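You operate a simulated robot arm through the tools that you are given. There is no shell and no other tool. Be economical: measure what you need, move in short steps, check, and stop when the job is done.

Carry out the task below with a simulated two-armed robot. There is one attempt and no reset: what you move stays moved.

## Task
Take the green cloth from the top of the washer lid and lay it out flat on the top of the steel bench.

Only the result counts: the job must be done as asked and must still hold three seconds after the hand-in. Knocking over, shifting, dropping, spilling or breaking anything else fails it. A push-on lid holds only when it is set on centred and level and pressed home; a screw cap is set on level and turned clockwise until tight. Flat cloth is picked up by pressing the open fingertips on it (5 to 10 N) and closing them slowly along it; thin cloth reads only 2 to 8 mm in the jaws.

## Robot
Two 7-joint arms with two-finger parallel grippers on one trunk, on a base that drives. Base frame: it is fixed to the floor where the robot stands at the start and does not move with it; the origin is under the middle of the robot, x ahead of it, y to its left, z up. Units: mm, degrees, N and s.
The left shoulder is at the start at [70, 188, 1115], the right one opposite. With the tool pointing down near the work surface each hand reaches from about 340 to 800 mm from the robot's upright axis, wherever it stands, measured 20 degrees to its own side. Places, roughly: top of the steel bench [500, -2300, 900]. Payload 3.91 kg a hand.
The tool frame of a hand sits at the grasp point between the pads (the TCP): z along the fingers, y along the line on which they close. The tips reach 30 mm beyond it. Largest opening 110 mm; finger width 20, thickness 10; the body of the gripper, 48 by 112 mm, starts 55 mm behind the TCP.
Orientation is told as [roll, pitch, yaw] about the base's x, y, z axes, in that order, counted from this pose: with the fingers straight down and closing along the base's y, the tool's x points along the base's -x, its y along +y and its z along -z.

## Interface
- The arms move only by the tool move_arm. It takes "left_deltas", "right_deltas" or both (then of equal length, played together; a hand with none holds still); each is a list of rows, each a list of 3 entries, a list of its own where there are three numbers: the turn, a rotation vector about the base's x, y, z in degrees, then the shift along the base's x, y, z in mm, then the gripper command, from -1 (fully open) to 1 (shut), values between in proportion. In form: [[[wx, wy, wz], [tx, ty, tz], gripper], ...]. A call has 1 to 12 rows; each row is the pose to reach, as a shift and turn from the pose commanded when the call began. Rows are played at 5 a second. More than 50 mm and 8.6 degrees between two rows, or a gripper value outside its range, and nothing of the call is played. Where a pose cannot be reached the arm comes as near as it can. A force on the tool above 40 N (or 10 N above the force at the start of the call, whichever is more), or a blocked arm, ends the call early, and 0.2 s more pass. The fingers move at their own pace (about 72 mm/s each) and stop on an object; they squeeze with about 24 N. The grip force told is the motor's: it shows also when the fingers shut on nothing. Time passes only in rows, and 0.2 s behind the last, so rows that repeat a pose let the fingers close. The reply holds the time, the measured pose of the TCP, the force on the tool along the base axes, the opening and the grip force, in the units named above and with some noise.
- Cameras (640 x 400 px; columns grow to the right, rows downward): "scene" is now at [136.8, -10.1, 1341.9]; the picture's right is [-0.10, -0.99, 0.00], its down [-0.57, 0.06, -0.82] and it looks along [0.81, -0.08, -0.58] (base axes); focal length 296 px, centre (320, 200). "left" rides on the left gripper at [72, -17, -103] in its tool frame; the picture's right is [0.23, 0.97, 0.00], its down [-0.76, 0.18, -0.62] and it looks along [-0.61, 0.14, 0.78] (tool axes); focal length 222 px, centre (320, 200). "right" rides on the right gripper at [72, 17, -103] in its tool frame; the picture's right is [-0.23, 0.97, 0.00], its down [-0.76, -0.18, -0.62] and it looks along [-0.61, -0.14, 0.78] (tool axes); focal length 222 px, centre (320, 200). There is no depth. A picture from a camera that has moved, and an enlarged one, comes with that camera's place and axes in the base frame and with its lens.
- grab_frame(camera): a new picture of that camera. No time passes.
- lift_body(by): slides the trunk up (or, below 0, down) by that many mm; the arms and the scene camera ride with it, the base frame stays. It gives what a move gives, with no picture.
- base_move(legs): drives the robot by 1 to 6 legs, each [ahead, turn to the left] in mm and degrees, along the robot's own axes; the way and the turn of a leg run together, so that a leg with both is an arc; at most 1500 mm and 180 degrees a leg. The arms and the cameras ride along, it lands a little off, and it stops where it bumps. It gives what a move gives.
- head_to(pan, tilt): turns the head with the scene camera to pan (to the left, within 86 degrees either way) and tilt (down, from -29 to 69), counted from straight ahead of the robot. It gives what a move gives.
- inspect(camera, box): a new picture of the part [left, top, right, bottom] of that camera's present view, enlarged. No time passes.
- sign_off(): hands the job in; it is judged then, once.

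Work in short steps. Places have to be worked out from the pictures, the camera data and where the tool is seen: move nearer, look again, correct. Check each grasp and each placing, and mend what went wrong. You have 120 turns and 88 pictures in all, those below and enlarged ones among them. Open the grippers and draw the arms clear of the work before you hand the job in, unless the task says otherwise; then end with one line.

The tools are called after "Request:" as a command line: name --argument value ..., lists and objects as JSON in quotes. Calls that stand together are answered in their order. move_arm: Moves the arms, as the interface text tells. Its arguments: {"type":"object","properties":{"left_deltas":{"type":"array"},"right_deltas":{"type":"array"}},"required":[]} The other tools are called the same way: lift_body (by) slides the trunk up or down; base_move (legs) drives the base; head_to (pan, tilt) turns the head that bears the scene camera; grab_frame (camera) takes a picture; inspect (camera, box) takes an enlarged picture of a part of a camera's view; sign_off () hands the job in.

At the start:

```text
time: 0.0
left_tcp_pos: [585.4, 296.0, 1076.1]
left_ee_rot: [0.0, 0.0, 0.0]
left_contact_force: [-0.3, 0.6, 0.5]
left_width: 109.8
left_finger_force: 0.1
right_tcp_pos: [575.8, -296.1, 1159.7]
right_ee_rot: [0.0, 0.1, -0.1]
right_contact_force: [-0.6, 1.2, -0.6]
right_width: 109.9
right_finger_force: 0.0
trunk travel left (down, up): [-625.0, 315.0]
robot x, y, heading: [-0.2, 2.4, -0.2]
head pan, tilt: [-5.8, 35.2]
```

scene: 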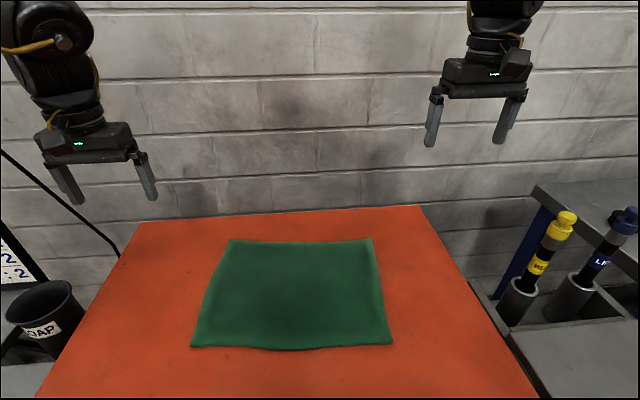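
right: 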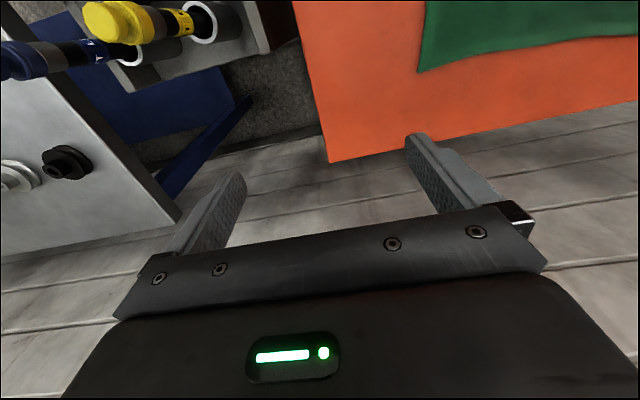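
left: 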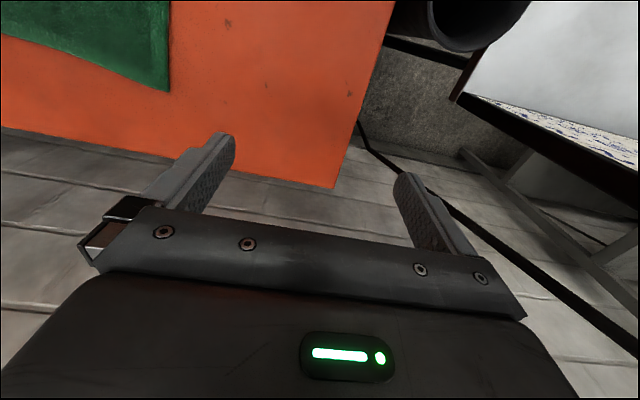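

The cloth looks about 325 x 250 mm, lying around x 385–660, y −180..170 on the lid. I look toward the bench first to plan the way.

Request:
head_to --pan -80 --tilt 15

Request:
grab_frame --camera "scene"

```text
time: 1.5
left_tcp_pos: [585.8, 295.5, 1076.4]
left_ee_rot: [-0.1, 0.0, 0.0]
left_contact_force: [-0.3, -0.6, -0.1]
left_width: 109.9
left_finger_force: 0.0
right_tcp_pos: [575.3, -296.2, 1158.3]
right_ee_rot: [0.0, 0.1, 0.0]
right_contact_force: [-0.2, 1.1, -0.1]
right_width: 110.1
right_finger_force: 0.1
trunk travel left (down, up): [-625.0, 315.0]
robot x, y, heading: [1.5, -1.1, -0.0]
head pan, tilt: [-80.0, 15.0]
```

```text
84 pictures are left
camera scene: at [65.7, -93.2, 1374.3], right [-0.98, -0.17, 0.0], down [-0.05, 0.26, -0.97], along [0.17, -0.95, -0.26], focal length 296 px, centre (320, 200)
```

scene: 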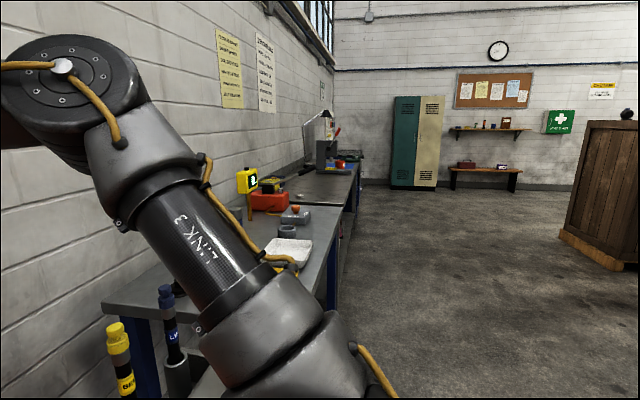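

Request:
inspect --camera "scene" --box '[220, 90, 400, 290]'

```text
2.00 times, centred on (310, 190) of scene
camera zoom: at [65.7, -93.2, 1374.3], right [-0.98, -0.17, 0.0], down [-0.05, 0.26, -0.97], along [0.17, -0.95, -0.26], focal length 592 px, centre (340, 220)
```

zoom: 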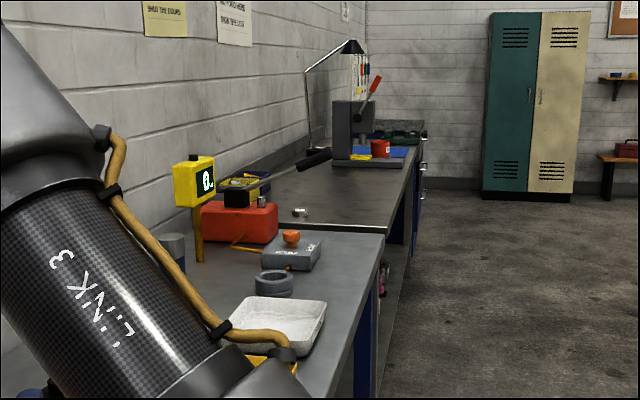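

The steel bench is the darker second table (with the press at its far end). I bring both open hands above the near corners of the cloth, staying high, and look.

Request:
move_arm --left_deltas '[[[0, 0, 0], [-23, -22, -16], 0.1], [[0, 0, 0], [-46, -44, -32], 0.1], [[0, 0, 0], [-69, -66, -48], 0.1], [[0, 0, 0], [-92, -88, -64], 0.1], [[0, 0, 0], [-115, -110, -80], 0.1], [[0, 0, 0], [-138, -132, -96], 0.1], [[0, 0, 0], [-160, -156, -116], 0.1], [[0, 0, 0], [-160, -156, -116], 0.1]]' --right_deltas '[[[0, 0, 0], [-25, 25, -28], 0.1], [[0, 0, 0], [-50, 50, -56], 0.1], [[0, 0, 0], [-75, 75, -84], 0.1], [[0, 0, 0], [-100, 100, -112], 0.1], [[0, 0, 0], [-125, 125, -140], 0.1], [[0, 0, 0], [-150, 150, -168], 0.1], [[0, 0, 0], [-175, 174, -198], 0.1], [[0, 0, 0], [-175, 174, -198], 0.1]]'

Request:
head_to --pan 0 --tilt 55

Request:
grab_frame --camera "scene"

Request:
grab_frame --camera "left"

Request:
grab_frame --camera "right"

```text
time: 3.3
left_tcp_pos: [480.9, 192.1, 1001.4]
left_ee_rot: [0.1, 0.0, 0.0]
left_contact_force: [-0.1, 0.2, -0.3]
left_width: 49.4
left_finger_force: 0.2
left hand out of reach, approached as far as the arm can: row 5, 6, 7, 8
right_tcp_pos: [471.6, -198.4, 1030.2]
right_ee_rot: [-0.1, 0.0, 0.0]
right_contact_force: [-0.6, 0.4, 0.0]
right_width: 49.4
right_finger_force: 0.0
right hand out of reach, approached as far as the arm can: row 5, 6, 7, 8
trunk travel left (down, up): [-625.0, 315.0]
robot x, y, heading: [-3.1, 2.0, 0.3]
head pan, tilt: [-80.0, 15.0]
```

```text
time: 4.8
left_tcp_pos: [481.1, 193.3, 999.8]
left_ee_rot: [0.0, 0.1, 0.0]
left_contact_force: [0.8, 0.5, 0.1]
left_width: 49.3
left_finger_force: 0.1
right_tcp_pos: [471.2, -197.1, 1029.2]
right_ee_rot: [0.0, 0.0, 0.0]
right_contact_force: [0.0, -0.8, 0.8]
right_width: 49.7
right_finger_force: 0.0
trunk travel left (down, up): [-625.0, 315.0]
robot x, y, heading: [-3.2, 1.8, -0.2]
head pan, tilt: [0.0, 55.0]
```

```text
82 pictures are left
camera scene: at [121.5, -1.3, 1314.1], right [0.0, -1.0, 0.0], down [-0.82, 0.0, -0.57], along [0.57, 0.0, -0.82], focal length 296 px, centre (320, 200)
```

scene: 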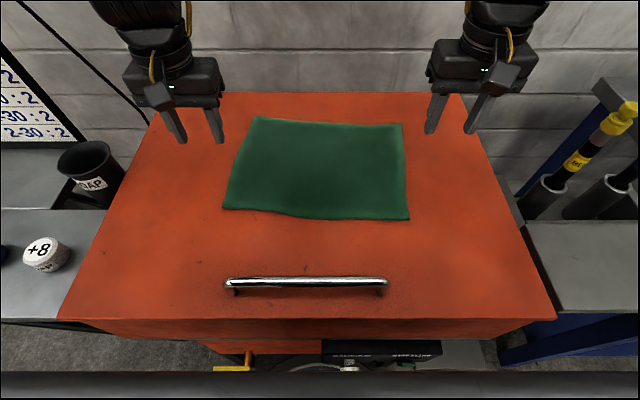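

```text
81 pictures are left
camera left: at [407.6, 175.4, 1104.4], right [-0.23, 0.97, 0.0], down [0.76, 0.18, 0.62], along [0.61, 0.14, -0.78], focal length 222 px, centre (320, 200)
```

left: 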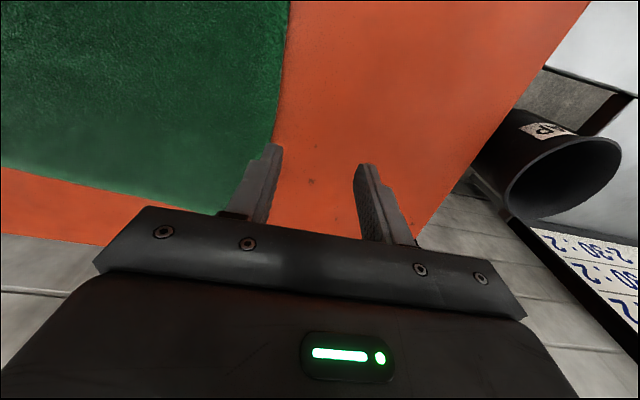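

```text
80 pictures are left
camera right: at [398.0, -181.0, 1131.7], right [0.23, 0.97, 0.0], down [0.76, -0.18, 0.62], along [0.61, -0.14, -0.78], focal length 222 px, centre (320, 200)
```

right: 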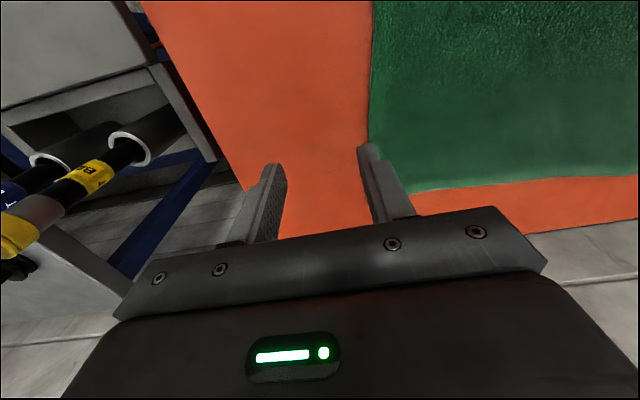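

The hands can't fold in that close to the body. I back the base off 160 mm so the near corners (about [413,175] and [390,−159]) come into comfortable reach.

Request:
base_move --legs '[[-160, 0]]'

Request:
grab_frame --camera "scene"

```text
time: 6.2
left_tcp_pos: [321.6, 193.6, 1001.4]
left_ee_rot: [0.0, 0.2, 0.1]
left_contact_force: [0.8, 0.2, 1.1]
left_width: 49.5
left_finger_force: 0.1
right_tcp_pos: [313.9, -196.7, 1029.3]
right_ee_rot: [0.0, 0.0, 0.1]
right_contact_force: [-0.5, -0.3, 0.1]
right_width: 49.8
right_finger_force: 0.0
trunk travel left (down, up): [-625.0, 315.0]
robot x, y, heading: [-154.0, -2.3, 0.3]
head pan, tilt: [0.0, 55.0]
```

```text
79 pictures are left
camera scene: at [-36.6, -1.1, 1314.0], right [0.0, -1.0, 0.0], down [-0.82, 0.0, -0.57], along [0.57, 0.0, -0.82], focal length 296 px, centre (320, 200)
```

scene: 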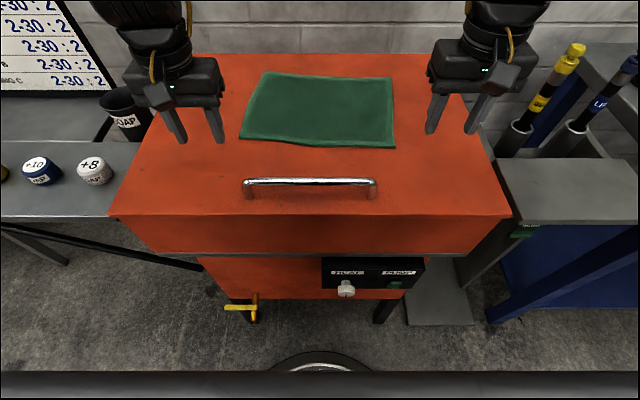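

Triangulating between the two scene views puts the lid surface at about z = 910, with near corners around [387,159] and [365,−145]. I move the hands over those corners, still clear above.

Request:
move_arm --left_deltas '[[[0, 0, 0], [35, -25, 0], 0.1], [[0, 0, 0], [70, -50, -10], 0.1], [[0, 0, 0], [78, -62, -26], 0.1], [[0, 0, 0], [78, -62, -26], 0.1]]' --right_deltas '[[[0, 0, 0], [25, 30, -10], 0.1], [[0, 0, 0], [50, 60, -30], 0.1], [[0, 0, 0], [66, 80, -54], 0.1], [[0, 0, 0], [66, 80, -54], 0.1]]'

Request:
grab_frame --camera "scene"

Request:
grab_frame --camera "left"

Request:
grab_frame --camera "right"

```text
time: 7.2
left_tcp_pos: [399.7, 132.6, 973.9]
left_ee_rot: [0.0, -0.1, 0.2]
left_contact_force: [-1.4, 0.1, -0.6]
left_width: 49.5
left_finger_force: 0.1
right_tcp_pos: [377.8, -118.2, 975.5]
right_ee_rot: [-0.1, 0.0, 0.1]
right_contact_force: [-0.4, 0.3, -0.5]
right_width: 49.6
right_finger_force: 0.2
trunk travel left (down, up): [-625.0, 315.0]
robot x, y, heading: [-159.1, -0.6, -0.1]
head pan, tilt: [0.0, 55.0]
```

```text
78 pictures are left
camera scene: at [-37.5, -1.4, 1314.1], right [0.0, -1.0, 0.0], down [-0.82, 0.0, -0.57], along [0.57, 0.0, -0.82], focal length 296 px, centre (320, 200)
```

scene: 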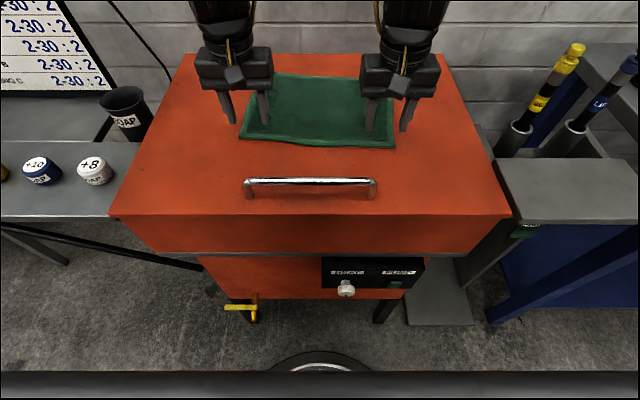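

```text
77 pictures are left
camera left: at [326.5, 115.0, 1077.5], right [-0.23, 0.97, 0.0], down [0.76, 0.18, 0.62], along [0.61, 0.14, -0.78], focal length 222 px, centre (320, 200)
```

left: 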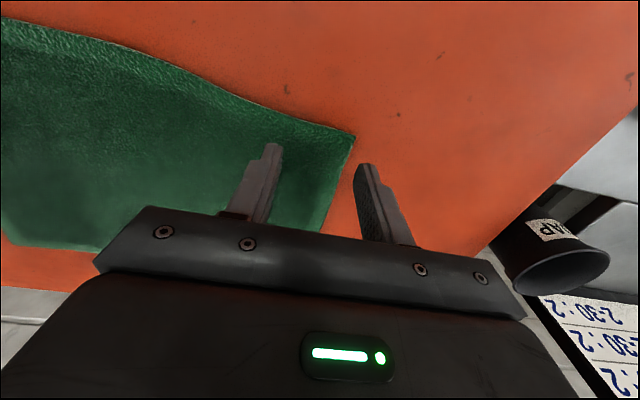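

```text
76 pictures are left
camera right: at [304.3, -101.2, 1078.0], right [0.23, 0.97, 0.0], down [0.76, -0.18, 0.62], along [0.61, -0.14, -0.78], focal length 222 px, centre (320, 200)
```

right: 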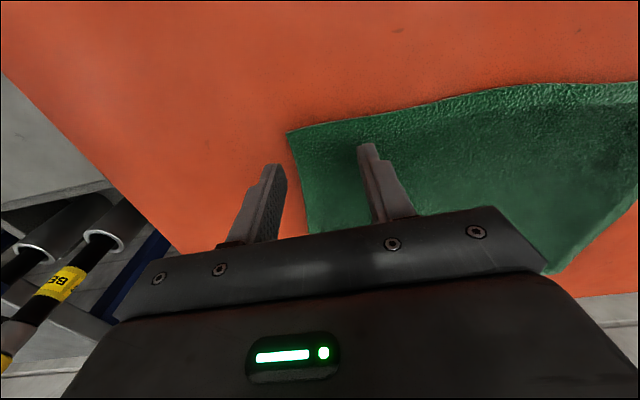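

Wrist views confirm the corners at about [389,156] and [363,−140] at z 910. I shift the hands slightly inward and descend to just above contact.

Request:
move_arm --left_deltas '[[[0, 0, 0], [0, -10, 0], 0.1], [[0, 0, 0], [0, -12, -15], 0.1], [[0, 0, 0], [0, -12, -26], 0.1], [[0, 0, 0], [0, -12, -29], 0.1], [[0, 0, 0], [0, -12, -29], 0.1]]' --right_deltas '[[[0, 0, 0], [4, 10, 0], 0.1], [[0, 0, 0], [4, 13, -15], 0.1], [[0, 0, 0], [4, 13, -27], 0.1], [[0, 0, 0], [4, 13, -30], 0.1], [[0, 0, 0], [4, 13, -30], 0.1]]'

Request:
grab_frame --camera "left"

Request:
grab_frame --camera "right"

```text
time: 8.4
left_tcp_pos: [399.1, 121.2, 947.7]
left_ee_rot: [-0.1, -0.4, 0.3]
left_contact_force: [6.5, 0.7, 25.5]
left_width: 49.5
left_finger_force: 0.2
right_tcp_pos: [381.6, -102.8, 947.9]
right_ee_rot: [0.1, -0.3, 0.1]
right_contact_force: [4.2, -0.2, 19.1]
right_width: 49.4
right_finger_force: 0.1
trunk travel left (down, up): [-625.0, 315.0]
robot x, y, heading: [-160.3, -2.0, 0.1]
head pan, tilt: [0.0, 55.0]
```

```text
75 pictures are left
camera left: at [325.4, 102.3, 1051.5], right [-0.23, 0.97, 0.0], down [0.76, 0.18, 0.63], along [0.61, 0.14, -0.78], focal length 222 px, centre (320, 200)
```

left: 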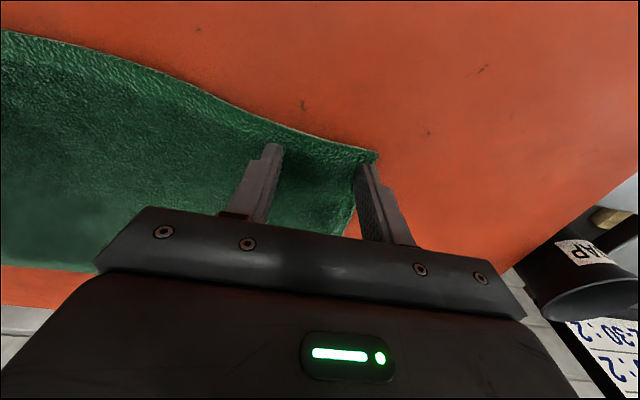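

```text
74 pictures are left
camera right: at [308.4, -87.1, 1050.7], right [0.23, 0.97, 0.0], down [0.76, -0.18, 0.63], along [0.61, -0.14, -0.78], focal length 222 px, centre (320, 200)
```

right: 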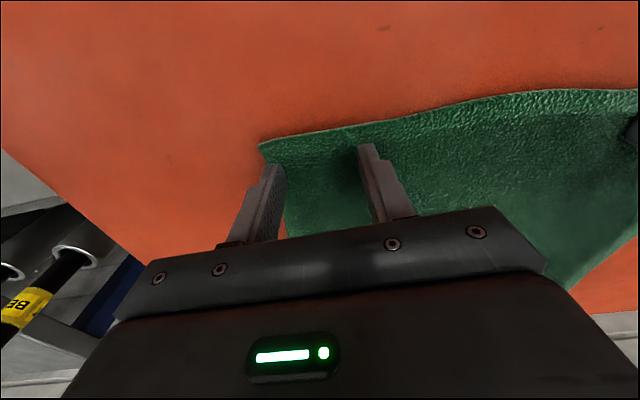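

Contact came at TCP z ≈ 949–950 with a bit too much force, and the outer fingers are right at the edge. I lift, shift 9 mm inward, and press again more lightly.

Request:
move_arm --left_deltas '[[[0, 0, 0], [0, 0, 10], 0.1], [[0, 0, 0], [0, -9, 10], 0.1], [[0, 0, 0], [0, -9, 4], 0.1], [[0, 0, 0], [0, -9, 2], 0.1], [[0, 0, 0], [0, -9, 2], 0.1]]' --right_deltas '[[[0, 0, 0], [0, 0, 10], 0.1], [[0, 0, 0], [0, 9, 10], 0.1], [[0, 0, 0], [0, 9, 4], 0.1], [[0, 0, 0], [0, 9, 1.4], 0.1], [[0, 0, 0], [0, 9, 1.4], 0.1]]'

```text
time: 9.6
left_tcp_pos: [399.8, 110.2, 950.4]
left_ee_rot: [0.0, -0.1, 0.2]
left_contact_force: [2.0, 0.6, 10.8]
left_width: 49.3
left_finger_force: 0.1
right_tcp_pos: [381.7, -94.1, 949.1]
right_ee_rot: [0.0, -0.3, 0.1]
right_contact_force: [3.4, -0.4, 12.5]
right_width: 49.8
right_finger_force: 0.0
trunk travel left (down, up): [-625.0, 315.0]
robot x, y, heading: [-158.1, 0.3, 0.4]
head pan, tilt: [0.0, 55.0]
```

Forces are about 11 N, close to the target. I ease up a touch and close slowly.

Request:
move_arm --left_deltas '[[[0, 0, 0], [0, 0, 0.3], 0.2], [[0, 0, 0], [0, 0, 0.3], 0.3], [[0, 0, 0], [0, 0, 0.3], 0.4], [[0, 0, 0], [0, 0, 0.3], 0.5], [[0, 0, 0], [0, 0, 0.3], 0.6], [[0, 0, 0], [0, 0, 0.3], 0.7], [[0, 0, 0], [0, 0, 0.3], 0.8], [[0, 0, 0], [0, 0, 0.3], 0.9], [[0, 0, 0], [0, 0, 0.3], 1.0], [[0, 0, 0], [0, 0, 0.3], 1.0], [[0, 0, 0], [0, 0, 0.3], 1.0]]' --right_deltas '[[[0, 0, 0], [0, 0, 0.5], 0.2], [[0, 0, 0], [0, 0, 0.5], 0.3], [[0, 0, 0], [0, 0, 0.5], 0.4], [[0, 0, 0], [0, 0, 0.5], 0.5], [[0, 0, 0], [0, 0, 0.5], 0.6], [[0, 0, 0], [0, 0, 0.5], 0.7], [[0, 0, 0], [0, 0, 0.5], 0.8], [[0, 0, 0], [0, 0, 0.5], 0.9], [[0, 0, 0], [0, 0, 0.5], 1.0], [[0, 0, 0], [0, 0, 0.5], 1.0], [[0, 0, 0], [0, 0, 0.5], 1.0]]'

Request:
grab_frame --camera "left"

Request:
grab_frame --camera "right"

```text
time: 12.0
left_tcp_pos: [396.8, 109.1, 948.8]
left_ee_rot: [-0.2, 0.0, 0.1]
left_contact_force: [-1.2, -16.9, 7.9]
left_width: 4.5
left_finger_force: 24.1
right_tcp_pos: [381.4, -94.3, 949.1]
right_ee_rot: [0.1, 0.0, 0.3]
right_contact_force: [1.6, 15.9, 11.4]
right_width: 5.4
right_finger_force: 23.4
trunk travel left (down, up): [-625.0, 315.0]
robot x, y, heading: [-154.8, -1.6, -0.2]
head pan, tilt: [0.0, 55.0]
```

```text
73 pictures are left
camera left: at [324.6, 92.6, 1052.7], right [-0.23, 0.97, 0.0], down [0.76, 0.18, 0.62], along [0.61, 0.14, -0.78], focal length 222 px, centre (320, 200)
```

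left: 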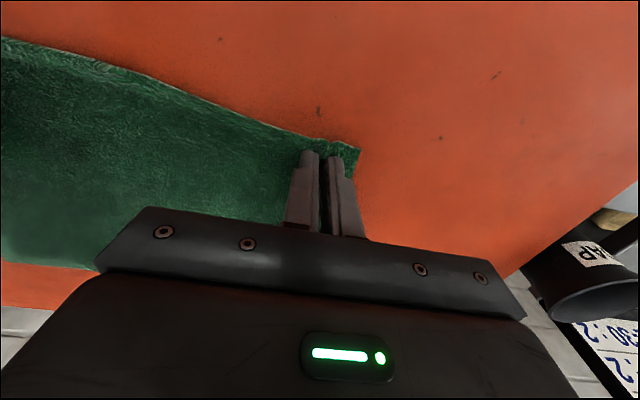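

```text
72 pictures are left
camera right: at [307.7, -77.7, 1051.2], right [0.22, 0.97, 0.0], down [0.76, -0.18, 0.62], along [0.61, -0.14, -0.78], focal length 222 px, centre (320, 200)
```

right: 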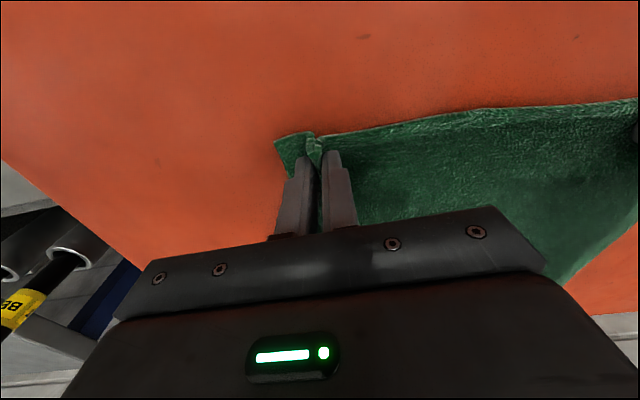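

Both hands hold about 5 mm of cloth but it is taut (16 N along y). I relax the hands toward each other 3 mm and lift.

Request:
move_arm --left_deltas '[[[0, 0, 0], [0, -3, 3], 1], [[0, 0, 0], [0, -4, 20], 1], [[0, 0, 0], [0, -4, 50], 1], [[0, 0, 0], [0, -4, 80], 1], [[0, 0, 0], [0, -4, 100], 1], [[0, 0, 0], [0, -4, 100], 1]]' --right_deltas '[[[0, 0, 0], [0, 3, 3], 1], [[0, 0, 0], [0, 4, 20], 1], [[0, 0, 0], [0, 4, 50], 1], [[0, 0, 0], [0, 4, 80], 1], [[0, 0, 0], [0, 4, 100], 1], [[0, 0, 0], [0, 4, 100], 1]]'

Request:
grab_frame --camera "scene"

```text
time: 13.4
left_tcp_pos: [401.4, 106.5, 1047.4]
left_ee_rot: [0.0, 0.2, 0.1]
left_contact_force: [0.5, -5.9, -1.2]
left_width: 3.9
left_finger_force: 23.7
right_tcp_pos: [384.6, -90.1, 1044.8]
right_ee_rot: [-0.1, 0.2, 0.0]
right_contact_force: [0.7, 6.1, -0.6]
right_width: 5.0
right_finger_force: 24.0
trunk travel left (down, up): [-625.0, 315.0]
robot x, y, heading: [-159.2, 0.9, 0.0]
head pan, tilt: [0.0, 55.0]
```

```text
71 pictures are left
camera scene: at [-36.2, -1.0, 1314.0], right [0.0, -1.0, 0.0], down [-0.82, 0.0, -0.57], along [0.57, 0.0, -0.82], focal length 296 px, centre (320, 200)
```

scene: 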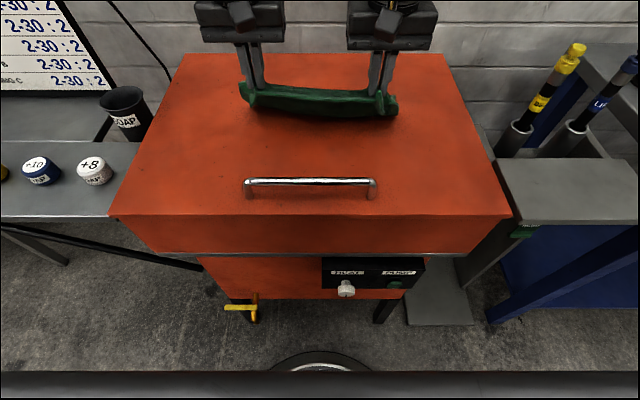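

The cloth hangs cleanly from both hands. I raise the trunk so its lower edge clears everything, then check.

Request:
lift_body --by 260

Request:
grab_frame --camera "scene"

```text
time: 16.1
left_tcp_pos: [399.9, 107.0, 1307.1]
left_ee_rot: [0.0, 0.0, 0.1]
left_contact_force: [-0.7, -5.1, -0.5]
left_width: 4.0
left_finger_force: 24.1
right_tcp_pos: [384.2, -91.5, 1306.8]
right_ee_rot: [0.0, 0.0, 0.1]
right_contact_force: [1.1, 5.3, 0.3]
right_width: 4.9
right_finger_force: 23.9
trunk travel left (down, up): [-885.0, 55.0]
robot x, y, heading: [-160.8, 0.6, 0.2]
head pan, tilt: [0.0, 55.0]
```

```text
70 pictures are left
camera scene: at [-36.8, -1.1, 1574.0], right [0.0, -1.0, 0.0], down [-0.82, 0.0, -0.57], along [0.57, 0.0, -0.82], focal length 296 px, centre (320, 200)
```

scene: 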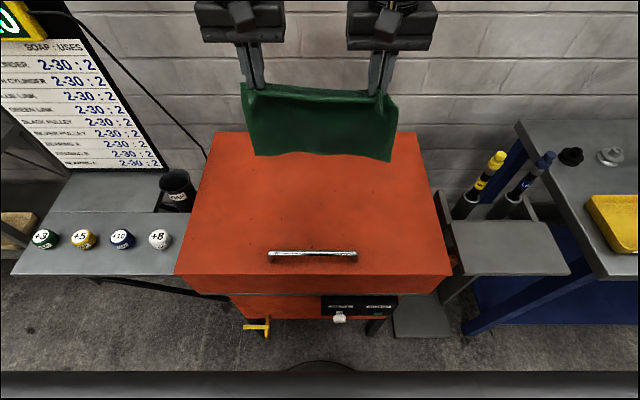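

Cloth hangs free. I back away from the washer, turn right and drive along the aisle part of the way, then look toward the bench.

Request:
base_move --legs '[[-450, 0], [0, -90], [1400, 0]]'

Request:
head_to --pan 60 --tilt 30

Request:
grab_frame --camera "scene"

```text
time: 29.2
left_tcp_pos: [-440.8, -1961.4, 1308.8]
left_ee_rot: [0.0, 0.0, -88.2]
left_contact_force: [-5.1, 0.3, 0.4]
left_width: 3.7
left_finger_force: 23.8
right_tcp_pos: [-639.1, -1952.8, 1306.1]
right_ee_rot: [0.0, 0.0, -88.1]
right_contact_force: [5.7, -0.3, -0.1]
right_width: 4.2
right_finger_force: 24.0
trunk travel left (down, up): [-885.0, 55.0]
robot x, y, heading: [-567.1, -1405.8, -88.3]
head pan, tilt: [0.0, 55.0]
```

```text
time: 30.5
left_tcp_pos: [-440.8, -1962.1, 1308.9]
left_ee_rot: [-0.1, 0.1, -88.1]
left_contact_force: [-4.3, 0.3, -0.4]
left_width: 3.8
left_finger_force: 23.3
right_tcp_pos: [-638.8, -1953.0, 1306.5]
right_ee_rot: [0.0, 0.0, -88.0]
right_contact_force: [5.1, -0.6, 0.0]
right_width: 4.5
right_finger_force: 24.0
trunk travel left (down, up): [-885.0, 55.0]
robot x, y, heading: [-560.7, -1405.6, -88.3]
head pan, tilt: [60.0, 30.0]
```

```text
69 pictures are left
camera scene: at [-485.3, -1501.8, 1610.1], right [-0.47, -0.88, 0.0], down [-0.44, 0.24, -0.87], along [0.76, -0.41, -0.5], focal length 296 px, centre (320, 200)
```

scene: 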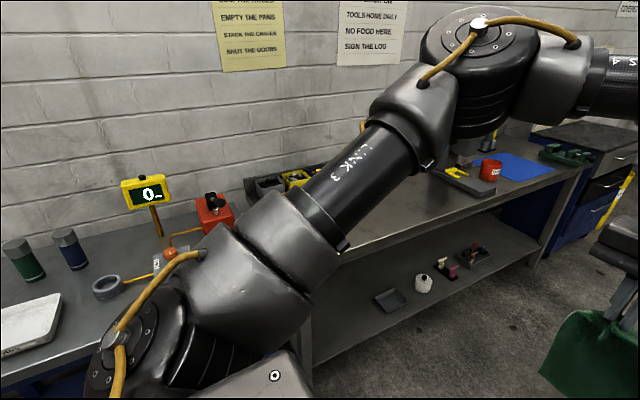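

The bench front edge is near x ≈ 200. I drive on and turn to face it from well back.

Request:
base_move --legs '[[900, 0], [0, 88]]'

Request:
head_to --pan 0 --tilt 35

Request:
grab_frame --camera "scene"

```text
time: 39.0
left_tcp_pos: [24.2, -2189.5, 1308.7]
left_ee_rot: [0.1, 0.1, 1.6]
left_contact_force: [0.0, -5.1, 0.1]
left_width: 3.7
left_finger_force: 24.3
right_tcp_pos: [13.3, -2387.9, 1306.5]
right_ee_rot: [0.0, 0.0, 1.5]
right_contact_force: [-0.4, 5.7, -0.4]
right_width: 4.5
right_finger_force: 24.0
trunk travel left (down, up): [-885.0, 55.0]
robot x, y, heading: [-531.7, -2310.7, 1.5]
head pan, tilt: [60.0, 30.0]
```

```text
time: 40.3
left_tcp_pos: [25.0, -2189.0, 1309.1]
left_ee_rot: [0.0, 0.0, 1.6]
left_contact_force: [-0.9, -5.8, 0.1]
left_width: 3.7
left_finger_force: 24.1
right_tcp_pos: [12.8, -2385.9, 1306.7]
right_ee_rot: [0.1, -0.1, 1.6]
right_contact_force: [-0.1, 5.9, -0.4]
right_width: 4.5
right_finger_force: 24.3
trunk travel left (down, up): [-885.0, 55.0]
robot x, y, heading: [-533.3, -2309.6, 1.6]
head pan, tilt: [0.0, 35.0]
```

```text
68 pictures are left
camera scene: at [-394.0, -2307.2, 1602.3], right [0.03, -1.0, 0.0], down [-0.57, -0.02, -0.82], along [0.82, 0.02, -0.57], focal length 296 px, centre (320, 200)
```

scene: 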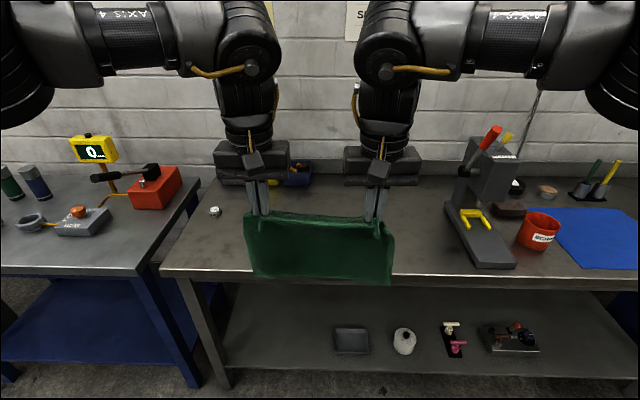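

The free area between the nut (y ≈ −1866) and the press (y ≈ −2790), x ≈ 220–700, is ample. I drive 310 mm forward with the cloth above the bench and look again to triangulate the bench height.

Request:
base_move --legs '[[310, -1.6]]'

Request:
head_to --pan 0 --tilt 45

Request:
grab_frame --camera "scene"

```text
time: 42.4
left_tcp_pos: [332.8, -2202.5, 1308.5]
left_ee_rot: [0.0, -0.1, -0.3]
left_contact_force: [0.1, -5.5, 0.1]
left_width: 3.8
left_finger_force: 24.2
right_tcp_pos: [316.4, -2400.2, 1307.0]
right_ee_rot: [0.0, -0.1, -0.2]
right_contact_force: [-0.2, 5.9, -0.3]
right_width: 4.7
right_finger_force: 23.9
trunk travel left (down, up): [-885.0, 55.0]
robot x, y, heading: [-222.6, -2304.1, -0.1]
head pan, tilt: [0.0, 35.0]
```

```text
time: 43.1
left_tcp_pos: [336.4, -2203.1, 1308.3]
left_ee_rot: [-0.1, -0.1, -0.3]
left_contact_force: [-0.2, -4.8, -0.2]
left_width: 3.6
left_finger_force: 24.2
right_tcp_pos: [318.6, -2399.9, 1306.2]
right_ee_rot: [0.1, 0.0, -0.1]
right_contact_force: [0.7, 5.6, 0.1]
right_width: 4.3
right_finger_force: 24.0
trunk travel left (down, up): [-885.0, 55.0]
robot x, y, heading: [-223.1, -2307.6, -0.4]
head pan, tilt: [0.0, 45.0]
```

```text
67 pictures are left
camera scene: at [-92.6, -2307.8, 1587.6], right [0.0, -1.0, 0.0], down [-0.71, 0.0, -0.71], along [0.71, 0.0, -0.71], focal length 296 px, centre (320, 200)
```

scene: 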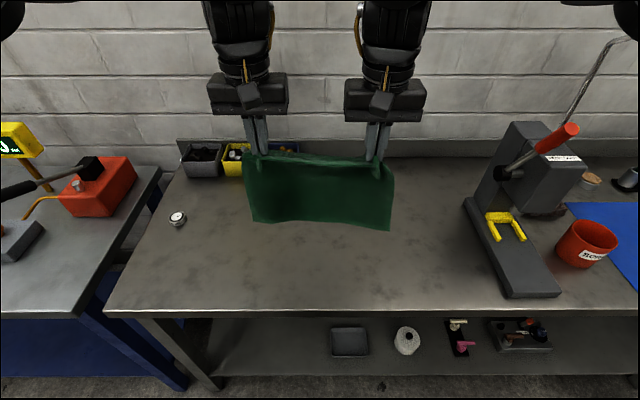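

The bench top is about z 890–905, and the cloth hangs roughly 190–200 mm below the tips. I extend the hands 205 mm forward at height.

Request:
move_arm --left_deltas '[[[0, 0, 0], [35, 0, 0], 1], [[0, 0, 0], [70, 0, 0], 1], [[0, 0, 0], [105, 0, 0], 1], [[0, 0, 0], [140, 0, 0], 1], [[0, 0, 0], [175, 0, 0], 1], [[0, 0, 0], [205, 0, 0], 1], [[0, 0, 0], [205, 0, 0], 1]]' --right_deltas '[[[0, 0, 0], [35, 0, 0], 1], [[0, 0, 0], [70, 0, 0], 1], [[0, 0, 0], [105, 0, 0], 1], [[0, 0, 0], [140, 0, 0], 1], [[0, 0, 0], [175, 0, 0], 1], [[0, 0, 0], [205, 0, 0], 1], [[0, 0, 0], [205, 0, 0], 1]]'

Request:
lift_body --by -170

Request:
grab_frame --camera "scene"

```text
time: 44.7
left_tcp_pos: [438.9, -2202.5, 1308.5]
left_ee_rot: [-0.2, 0.0, -0.3]
left_contact_force: [0.0, -4.2, -0.3]
left_width: 3.6
left_finger_force: 23.6
left hand out of reach, approached as far as the arm can: row 4, 5, 6, 7
right_tcp_pos: [435.2, -2399.6, 1305.7]
right_ee_rot: [0.0, 0.0, -0.1]
right_contact_force: [0.2, 4.1, -0.1]
right_width: 4.4
right_finger_force: 23.1
right hand out of reach, approached as far as the arm can: row 4, 5, 6, 7
trunk travel left (down, up): [-885.0, 55.0]
robot x, y, heading: [-222.0, -2306.5, -0.1]
head pan, tilt: [0.0, 45.0]
```

```text
time: 46.6
left_tcp_pos: [439.1, -2202.8, 1137.3]
left_ee_rot: [-0.2, 0.0, -0.3]
left_contact_force: [-0.1, -3.7, -0.4]
left_width: 3.7
left_finger_force: 23.9
right_tcp_pos: [435.0, -2401.1, 1135.1]
right_ee_rot: [0.1, 0.0, -0.2]
right_contact_force: [-0.5, 4.4, -0.4]
right_width: 4.6
right_finger_force: 24.2
trunk travel left (down, up): [-715.0, 225.0]
robot x, y, heading: [-222.0, -2307.9, -0.1]
head pan, tilt: [0.0, 45.0]
```

```text
66 pictures are left
camera scene: at [-92.7, -2307.8, 1417.6], right [0.0, -1.0, 0.0], down [-0.71, 0.0, -0.71], along [0.71, 0.0, -0.71], focal length 296 px, centre (320, 200)
```

scene: 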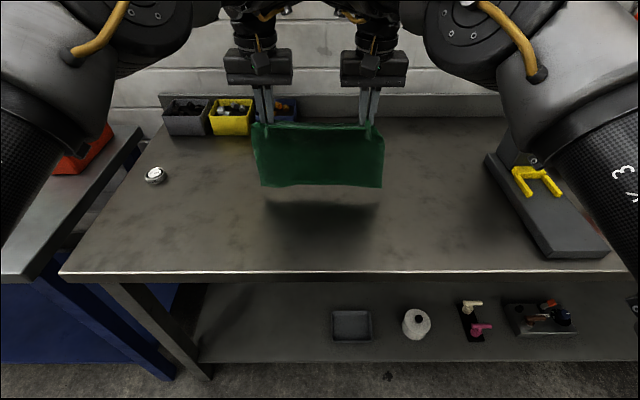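

Reach caps out around 660 mm radius, so I'll use the base for part of the lay-down motion. I drive 115 mm forward; the cloth's lower edge is still about 35 mm above the bench.

Request:
base_move --legs '[[115, 0]]'

Request:
lift_body --by -30

Request:
grab_frame --camera "scene"

Request:
grab_frame --camera "left"

```text
time: 47.9
left_tcp_pos: [544.7, -2202.9, 1146.6]
left_ee_rot: [-0.1, -0.6, -0.3]
left_contact_force: [0.4, -2.9, -0.3]
left_width: 3.6
left_finger_force: 24.2
right_tcp_pos: [541.9, -2400.1, 1145.1]
right_ee_rot: [0.1, -0.6, -0.2]
right_contact_force: [-0.8, 2.9, 0.0]
right_width: 4.2
right_finger_force: 24.3
trunk travel left (down, up): [-715.0, 225.0]
robot x, y, heading: [-107.7, -2303.7, -0.1]
head pan, tilt: [0.0, 45.0]
```

```text
time: 48.6
left_tcp_pos: [551.9, -2205.0, 1112.1]
left_ee_rot: [-0.1, -0.3, -0.3]
left_contact_force: [0.1, -2.5, -0.7]
left_width: 3.6
left_finger_force: 24.2
right_tcp_pos: [547.6, -2400.6, 1108.6]
right_ee_rot: [0.1, -0.2, -0.3]
right_contact_force: [1.3, 3.2, 0.2]
right_width: 4.7
right_finger_force: 24.0
trunk travel left (down, up): [-685.0, 255.0]
robot x, y, heading: [-105.0, -2304.3, -0.0]
head pan, tilt: [0.0, 45.0]
```

```text
65 pictures are left
camera scene: at [22.9, -2308.3, 1387.6], right [0.0, -1.0, 0.0], down [-0.71, 0.0, -0.71], along [0.71, 0.0, -0.71], focal length 296 px, centre (320, 200)
```

scene: 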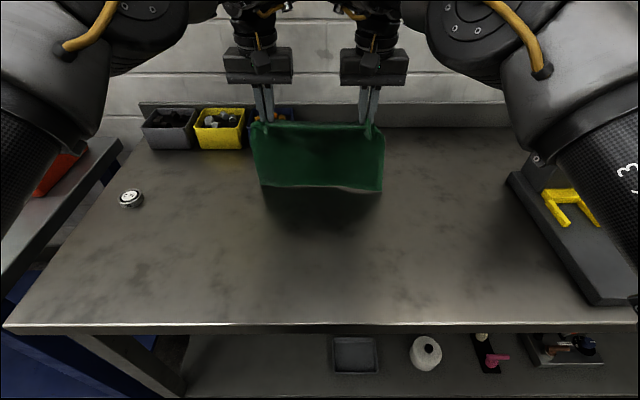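

```text
64 pictures are left
camera left: at [479.5, -2221.2, 1214.9], right [-0.22, 0.98, 0.0], down [0.76, 0.17, 0.63], along [0.61, 0.14, -0.78], focal length 222 px, centre (320, 200)
```

left: 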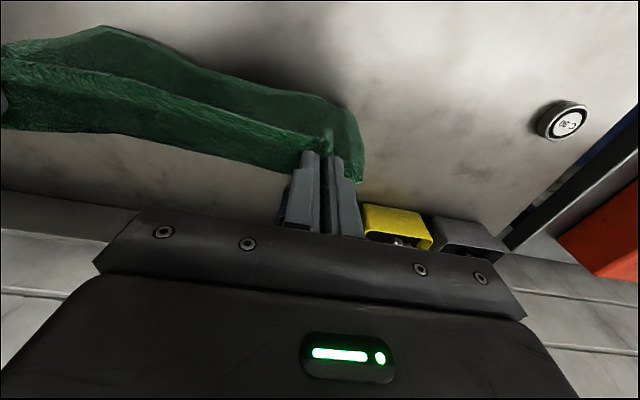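

The cloth hangs nearly vertical with its lower edge at the bench surface. I begin laying it: lower slightly, then draw the hands back toward the robot along an arc.

Request:
move_arm --left_deltas '[[[0, 0, 0], [0, 0, -12], 1], [[0, 0, 0], [-20, 0, -14], 1], [[0, 0, 0], [-40, 0, -18], 1], [[0, 0, 0], [-60, 0, -24], 1], [[0, 0, 0], [-80, 0, -33], 1], [[0, 0, 0], [-100, 0, -45], 1], [[0, 0, 0], [-100, 0, -45], 1]]' --right_deltas '[[[0, 0, 0], [0, 0, -12], 1], [[0, 0, 0], [-20, 0, -14], 1], [[0, 0, 0], [-40, 0, -18], 1], [[0, 0, 0], [-60, 0, -24], 1], [[0, 0, 0], [-80, 0, -33], 1], [[0, 0, 0], [-100, 0, -45], 1], [[0, 0, 0], [-100, 0, -45], 1]]'

Request:
grab_frame --camera "scene"

Request:
grab_frame --camera "left"

```text
time: 50.2
left_tcp_pos: [454.4, -2205.5, 1066.8]
left_ee_rot: [-0.2, -0.2, -0.5]
left_contact_force: [-0.9, -1.0, -0.2]
left_width: 3.6
left_finger_force: 23.9
right_tcp_pos: [450.1, -2399.8, 1065.0]
right_ee_rot: [0.0, -0.2, -0.3]
right_contact_force: [-0.2, 0.7, -0.1]
right_width: 4.5
right_finger_force: 24.0
trunk travel left (down, up): [-685.0, 255.0]
robot x, y, heading: [-105.3, -2307.9, -0.1]
head pan, tilt: [0.0, 45.0]
```

```text
63 pictures are left
camera scene: at [23.7, -2308.2, 1387.5], right [0.0, -1.0, 0.0], down [-0.71, 0.0, -0.71], along [0.71, 0.0, -0.71], focal length 296 px, centre (320, 200)
```

scene: 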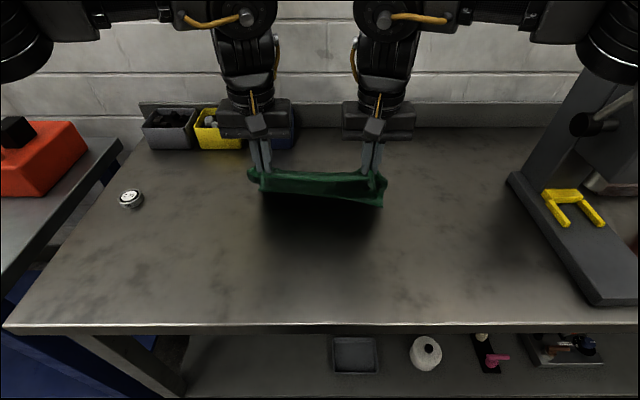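

```text
62 pictures are left
camera left: at [380.0, -2222.5, 1169.7], right [-0.22, 0.97, 0.0], down [0.76, 0.17, 0.63], along [0.61, 0.14, -0.78], focal length 222 px, centre (320, 200)
```

left: 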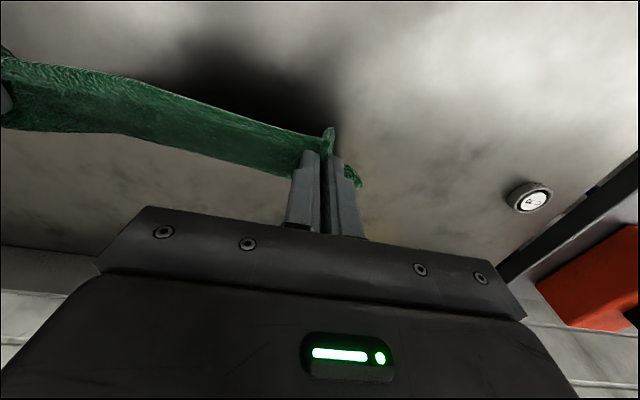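

The cloth trails forward nicely with its far edge down. I continue back and down with the arms.

Request:
move_arm --left_deltas '[[[0, 0, 0], [-15, 0, -10], 1], [[0, 0, 0], [-30, 0, -24], 1], [[0, 0, 0], [-40, 0, -38], 1], [[0, 0, 0], [-48, 0, -52], 1], [[0, 0, 0], [-48, 0, -52], 1]]' --right_deltas '[[[0, 0, 0], [-15, 0, -10], 1], [[0, 0, 0], [-30, 0, -24], 1], [[0, 0, 0], [-40, 0, -38], 1], [[0, 0, 0], [-48, 0, -52], 1], [[0, 0, 0], [-48, 0, -52], 1]]'

Request:
grab_frame --camera "scene"

Request:
grab_frame --camera "left"

```text
time: 51.4
left_tcp_pos: [407.7, -2202.4, 1016.1]
left_ee_rot: [-0.2, -0.2, -0.5]
left_contact_force: [0.7, -9.1, -0.6]
left_width: 3.6
left_finger_force: 24.0
left hand out of reach, approached as far as the arm can: row 4, 5
right_tcp_pos: [409.3, -2403.2, 1015.0]
right_ee_rot: [0.2, -0.1, 0.0]
right_contact_force: [-0.6, 9.4, -0.2]
right_width: 4.8
right_finger_force: 23.5
right hand out of reach, approached as far as the arm can: row 4, 5
trunk travel left (down, up): [-685.0, 255.0]
robot x, y, heading: [-109.3, -2306.3, -0.5]
head pan, tilt: [0.0, 45.0]
```

```text
61 pictures are left
camera scene: at [23.1, -2308.2, 1387.5], right [0.0, -1.0, 0.0], down [-0.71, 0.0, -0.71], along [0.71, 0.0, -0.71], focal length 296 px, centre (320, 200)
```

scene: 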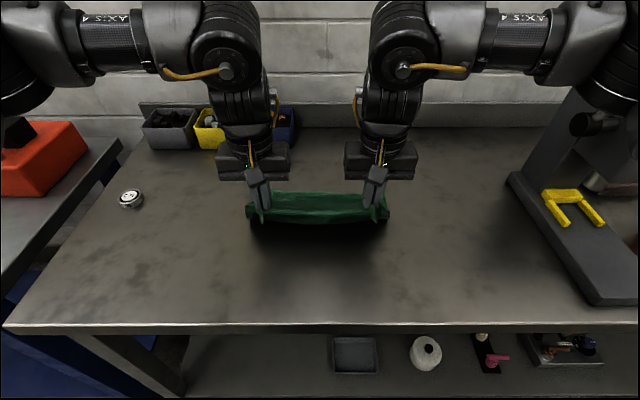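

```text
60 pictures are left
camera left: at [334.6, -2218.8, 1119.0], right [-0.22, 0.98, 0.0], down [0.76, 0.17, 0.62], along [0.61, 0.13, -0.78], focal length 222 px, centre (320, 200)
```

left: 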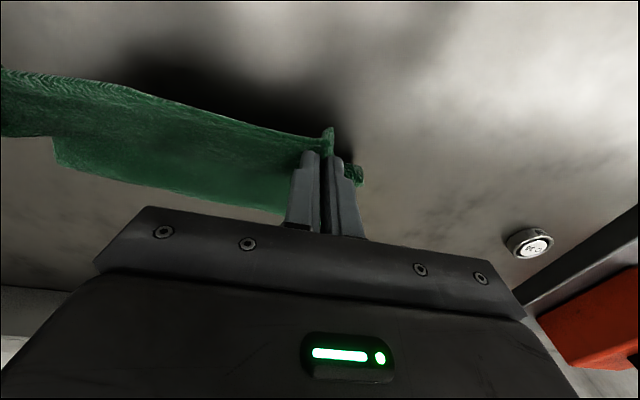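

The cloth is inclined properly and the far part is on the bench. Now trunk down for height and the base back for the pull, in small bites.

Request:
lift_body --by -35

Request:
base_move --legs '[[-25, 0]]'

Request:
lift_body --by -30

Request:
grab_frame --camera "scene"

Request:
grab_frame --camera "left"

```text
time: 52.2
left_tcp_pos: [407.4, -2202.6, 981.7]
left_ee_rot: [0.0, -0.1, -0.3]
left_contact_force: [-0.7, -10.1, -0.2]
left_width: 3.7
left_finger_force: 24.1
right_tcp_pos: [408.8, -2404.0, 982.6]
right_ee_rot: [0.3, 0.0, -0.1]
right_contact_force: [-0.4, 10.3, 0.1]
right_width: 4.5
right_finger_force: 23.7
trunk travel left (down, up): [-650.0, 290.0]
robot x, y, heading: [-108.8, -2307.5, -0.2]
head pan, tilt: [0.0, 45.0]
```

```text
time: 53.0
left_tcp_pos: [386.1, -2201.8, 979.3]
left_ee_rot: [-0.1, 0.1, -0.4]
left_contact_force: [0.9, -9.3, 0.1]
left_width: 3.4
left_finger_force: 23.9
right_tcp_pos: [387.0, -2405.0, 979.3]
right_ee_rot: [0.0, 0.1, -0.1]
right_contact_force: [0.6, 10.8, -0.7]
right_width: 4.6
right_finger_force: 23.9
trunk travel left (down, up): [-650.0, 290.0]
robot x, y, heading: [-133.1, -2301.8, -0.4]
head pan, tilt: [0.0, 45.0]
```

```text
time: 53.8
left_tcp_pos: [382.1, -2202.7, 951.9]
left_ee_rot: [-0.2, -0.1, -0.4]
left_contact_force: [-0.8, -8.9, 0.7]
left_width: 3.5
left_finger_force: 24.0
right_tcp_pos: [382.6, -2403.8, 952.2]
right_ee_rot: [0.2, -0.1, -0.1]
right_contact_force: [-0.4, 9.4, 0.7]
right_width: 4.5
right_finger_force: 23.9
trunk travel left (down, up): [-620.0, 320.0]
robot x, y, heading: [-132.1, -2309.9, -0.4]
head pan, tilt: [0.0, 45.0]
```

```text
59 pictures are left
camera scene: at [-2.9, -2308.2, 1322.7], right [0.0, -1.0, 0.0], down [-0.71, 0.0, -0.71], along [0.71, 0.0, -0.71], focal length 296 px, centre (320, 200)
```

scene: 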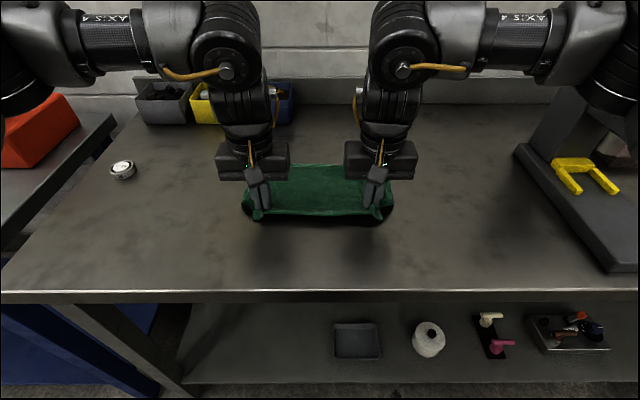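

```text
58 pictures are left
camera left: at [309.0, -2218.8, 1054.5], right [-0.22, 0.98, 0.0], down [0.76, 0.17, 0.62], along [0.61, 0.13, -0.78], focal length 222 px, centre (320, 200)
```

left: 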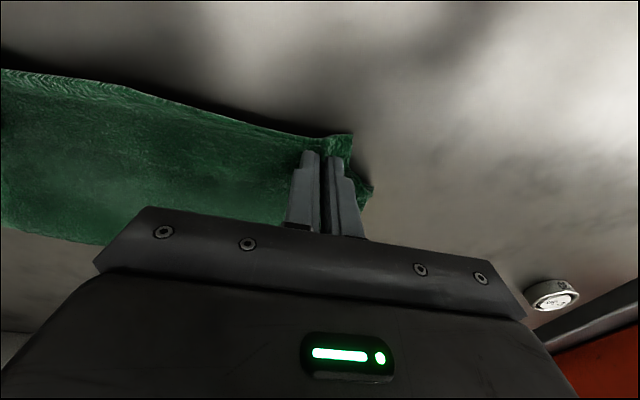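

The tips are near the surface. I pull back another 20 mm with the base, then descend further by small arm steps to feel the bench.

Request:
lift_body --by -12

Request:
base_move --legs '[[-25, 0]]'

Request:
move_arm --left_deltas '[[[0, 0, 0], [0, 0, -3], 1], [[0, 0, 0], [0, 0, -6], 1], [[0, 0, 0], [0, 0, -6], 1]]' --right_deltas '[[[0, 0, 0], [0, 0, -3], 1], [[0, 0, 0], [0, 0, -6], 1], [[0, 0, 0], [0, 0, -6], 1]]'

Request:
grab_frame --camera "scene"

```text
time: 54.4
left_tcp_pos: [382.1, -2202.9, 939.1]
left_ee_rot: [-0.2, -0.1, -0.4]
left_contact_force: [0.3, -9.7, 0.6]
left_width: 3.9
left_finger_force: 24.4
right_tcp_pos: [383.5, -2403.6, 938.3]
right_ee_rot: [0.2, -0.1, 0.0]
right_contact_force: [0.0, 9.9, 2.1]
right_width: 4.5
right_finger_force: 24.1
trunk travel left (down, up): [-608.0, 332.0]
robot x, y, heading: [-131.5, -2302.4, -0.3]
head pan, tilt: [0.0, 45.0]
```

```text
time: 55.2
left_tcp_pos: [361.3, -2202.1, 937.0]
left_ee_rot: [0.0, 0.0, -0.5]
left_contact_force: [0.6, -10.3, 0.0]
left_width: 3.9
left_finger_force: 23.6
right_tcp_pos: [362.5, -2404.2, 938.1]
right_ee_rot: [0.2, 0.1, -0.1]
right_contact_force: [-0.7, 11.1, -1.2]
right_width: 4.7
right_finger_force: 23.6
trunk travel left (down, up): [-608.0, 332.0]
robot x, y, heading: [-154.9, -2306.6, -0.3]
head pan, tilt: [0.0, 45.0]
```

```text
time: 56.0
left_tcp_pos: [356.8, -2202.3, 933.3]
left_ee_rot: [-0.3, -0.3, -0.4]
left_contact_force: [1.9, -9.7, 13.9]
left_width: 3.7
left_finger_force: 23.5
right_tcp_pos: [358.6, -2402.9, 934.6]
right_ee_rot: [0.3, -0.1, 0.1]
right_contact_force: [0.6, 10.8, 3.8]
right_width: 4.7
right_finger_force: 24.3
trunk travel left (down, up): [-608.0, 332.0]
robot x, y, heading: [-157.5, -2303.7, -0.3]
head pan, tilt: [0.0, 45.0]
```

```text
57 pictures are left
camera scene: at [-27.7, -2308.2, 1311.0], right [0.0, -1.0, 0.0], down [-0.71, 0.0, -0.71], along [0.71, 0.0, -0.71], focal length 296 px, centre (320, 200)
```

scene: 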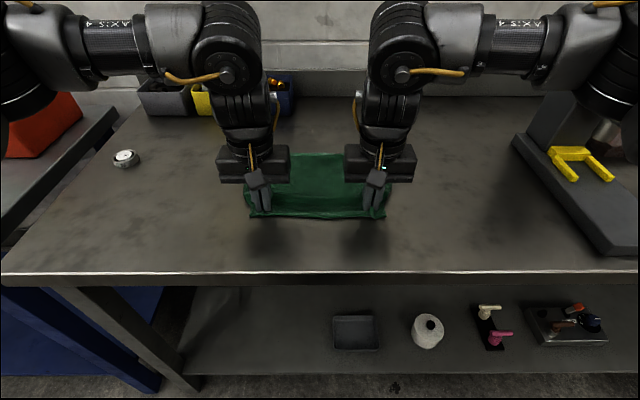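

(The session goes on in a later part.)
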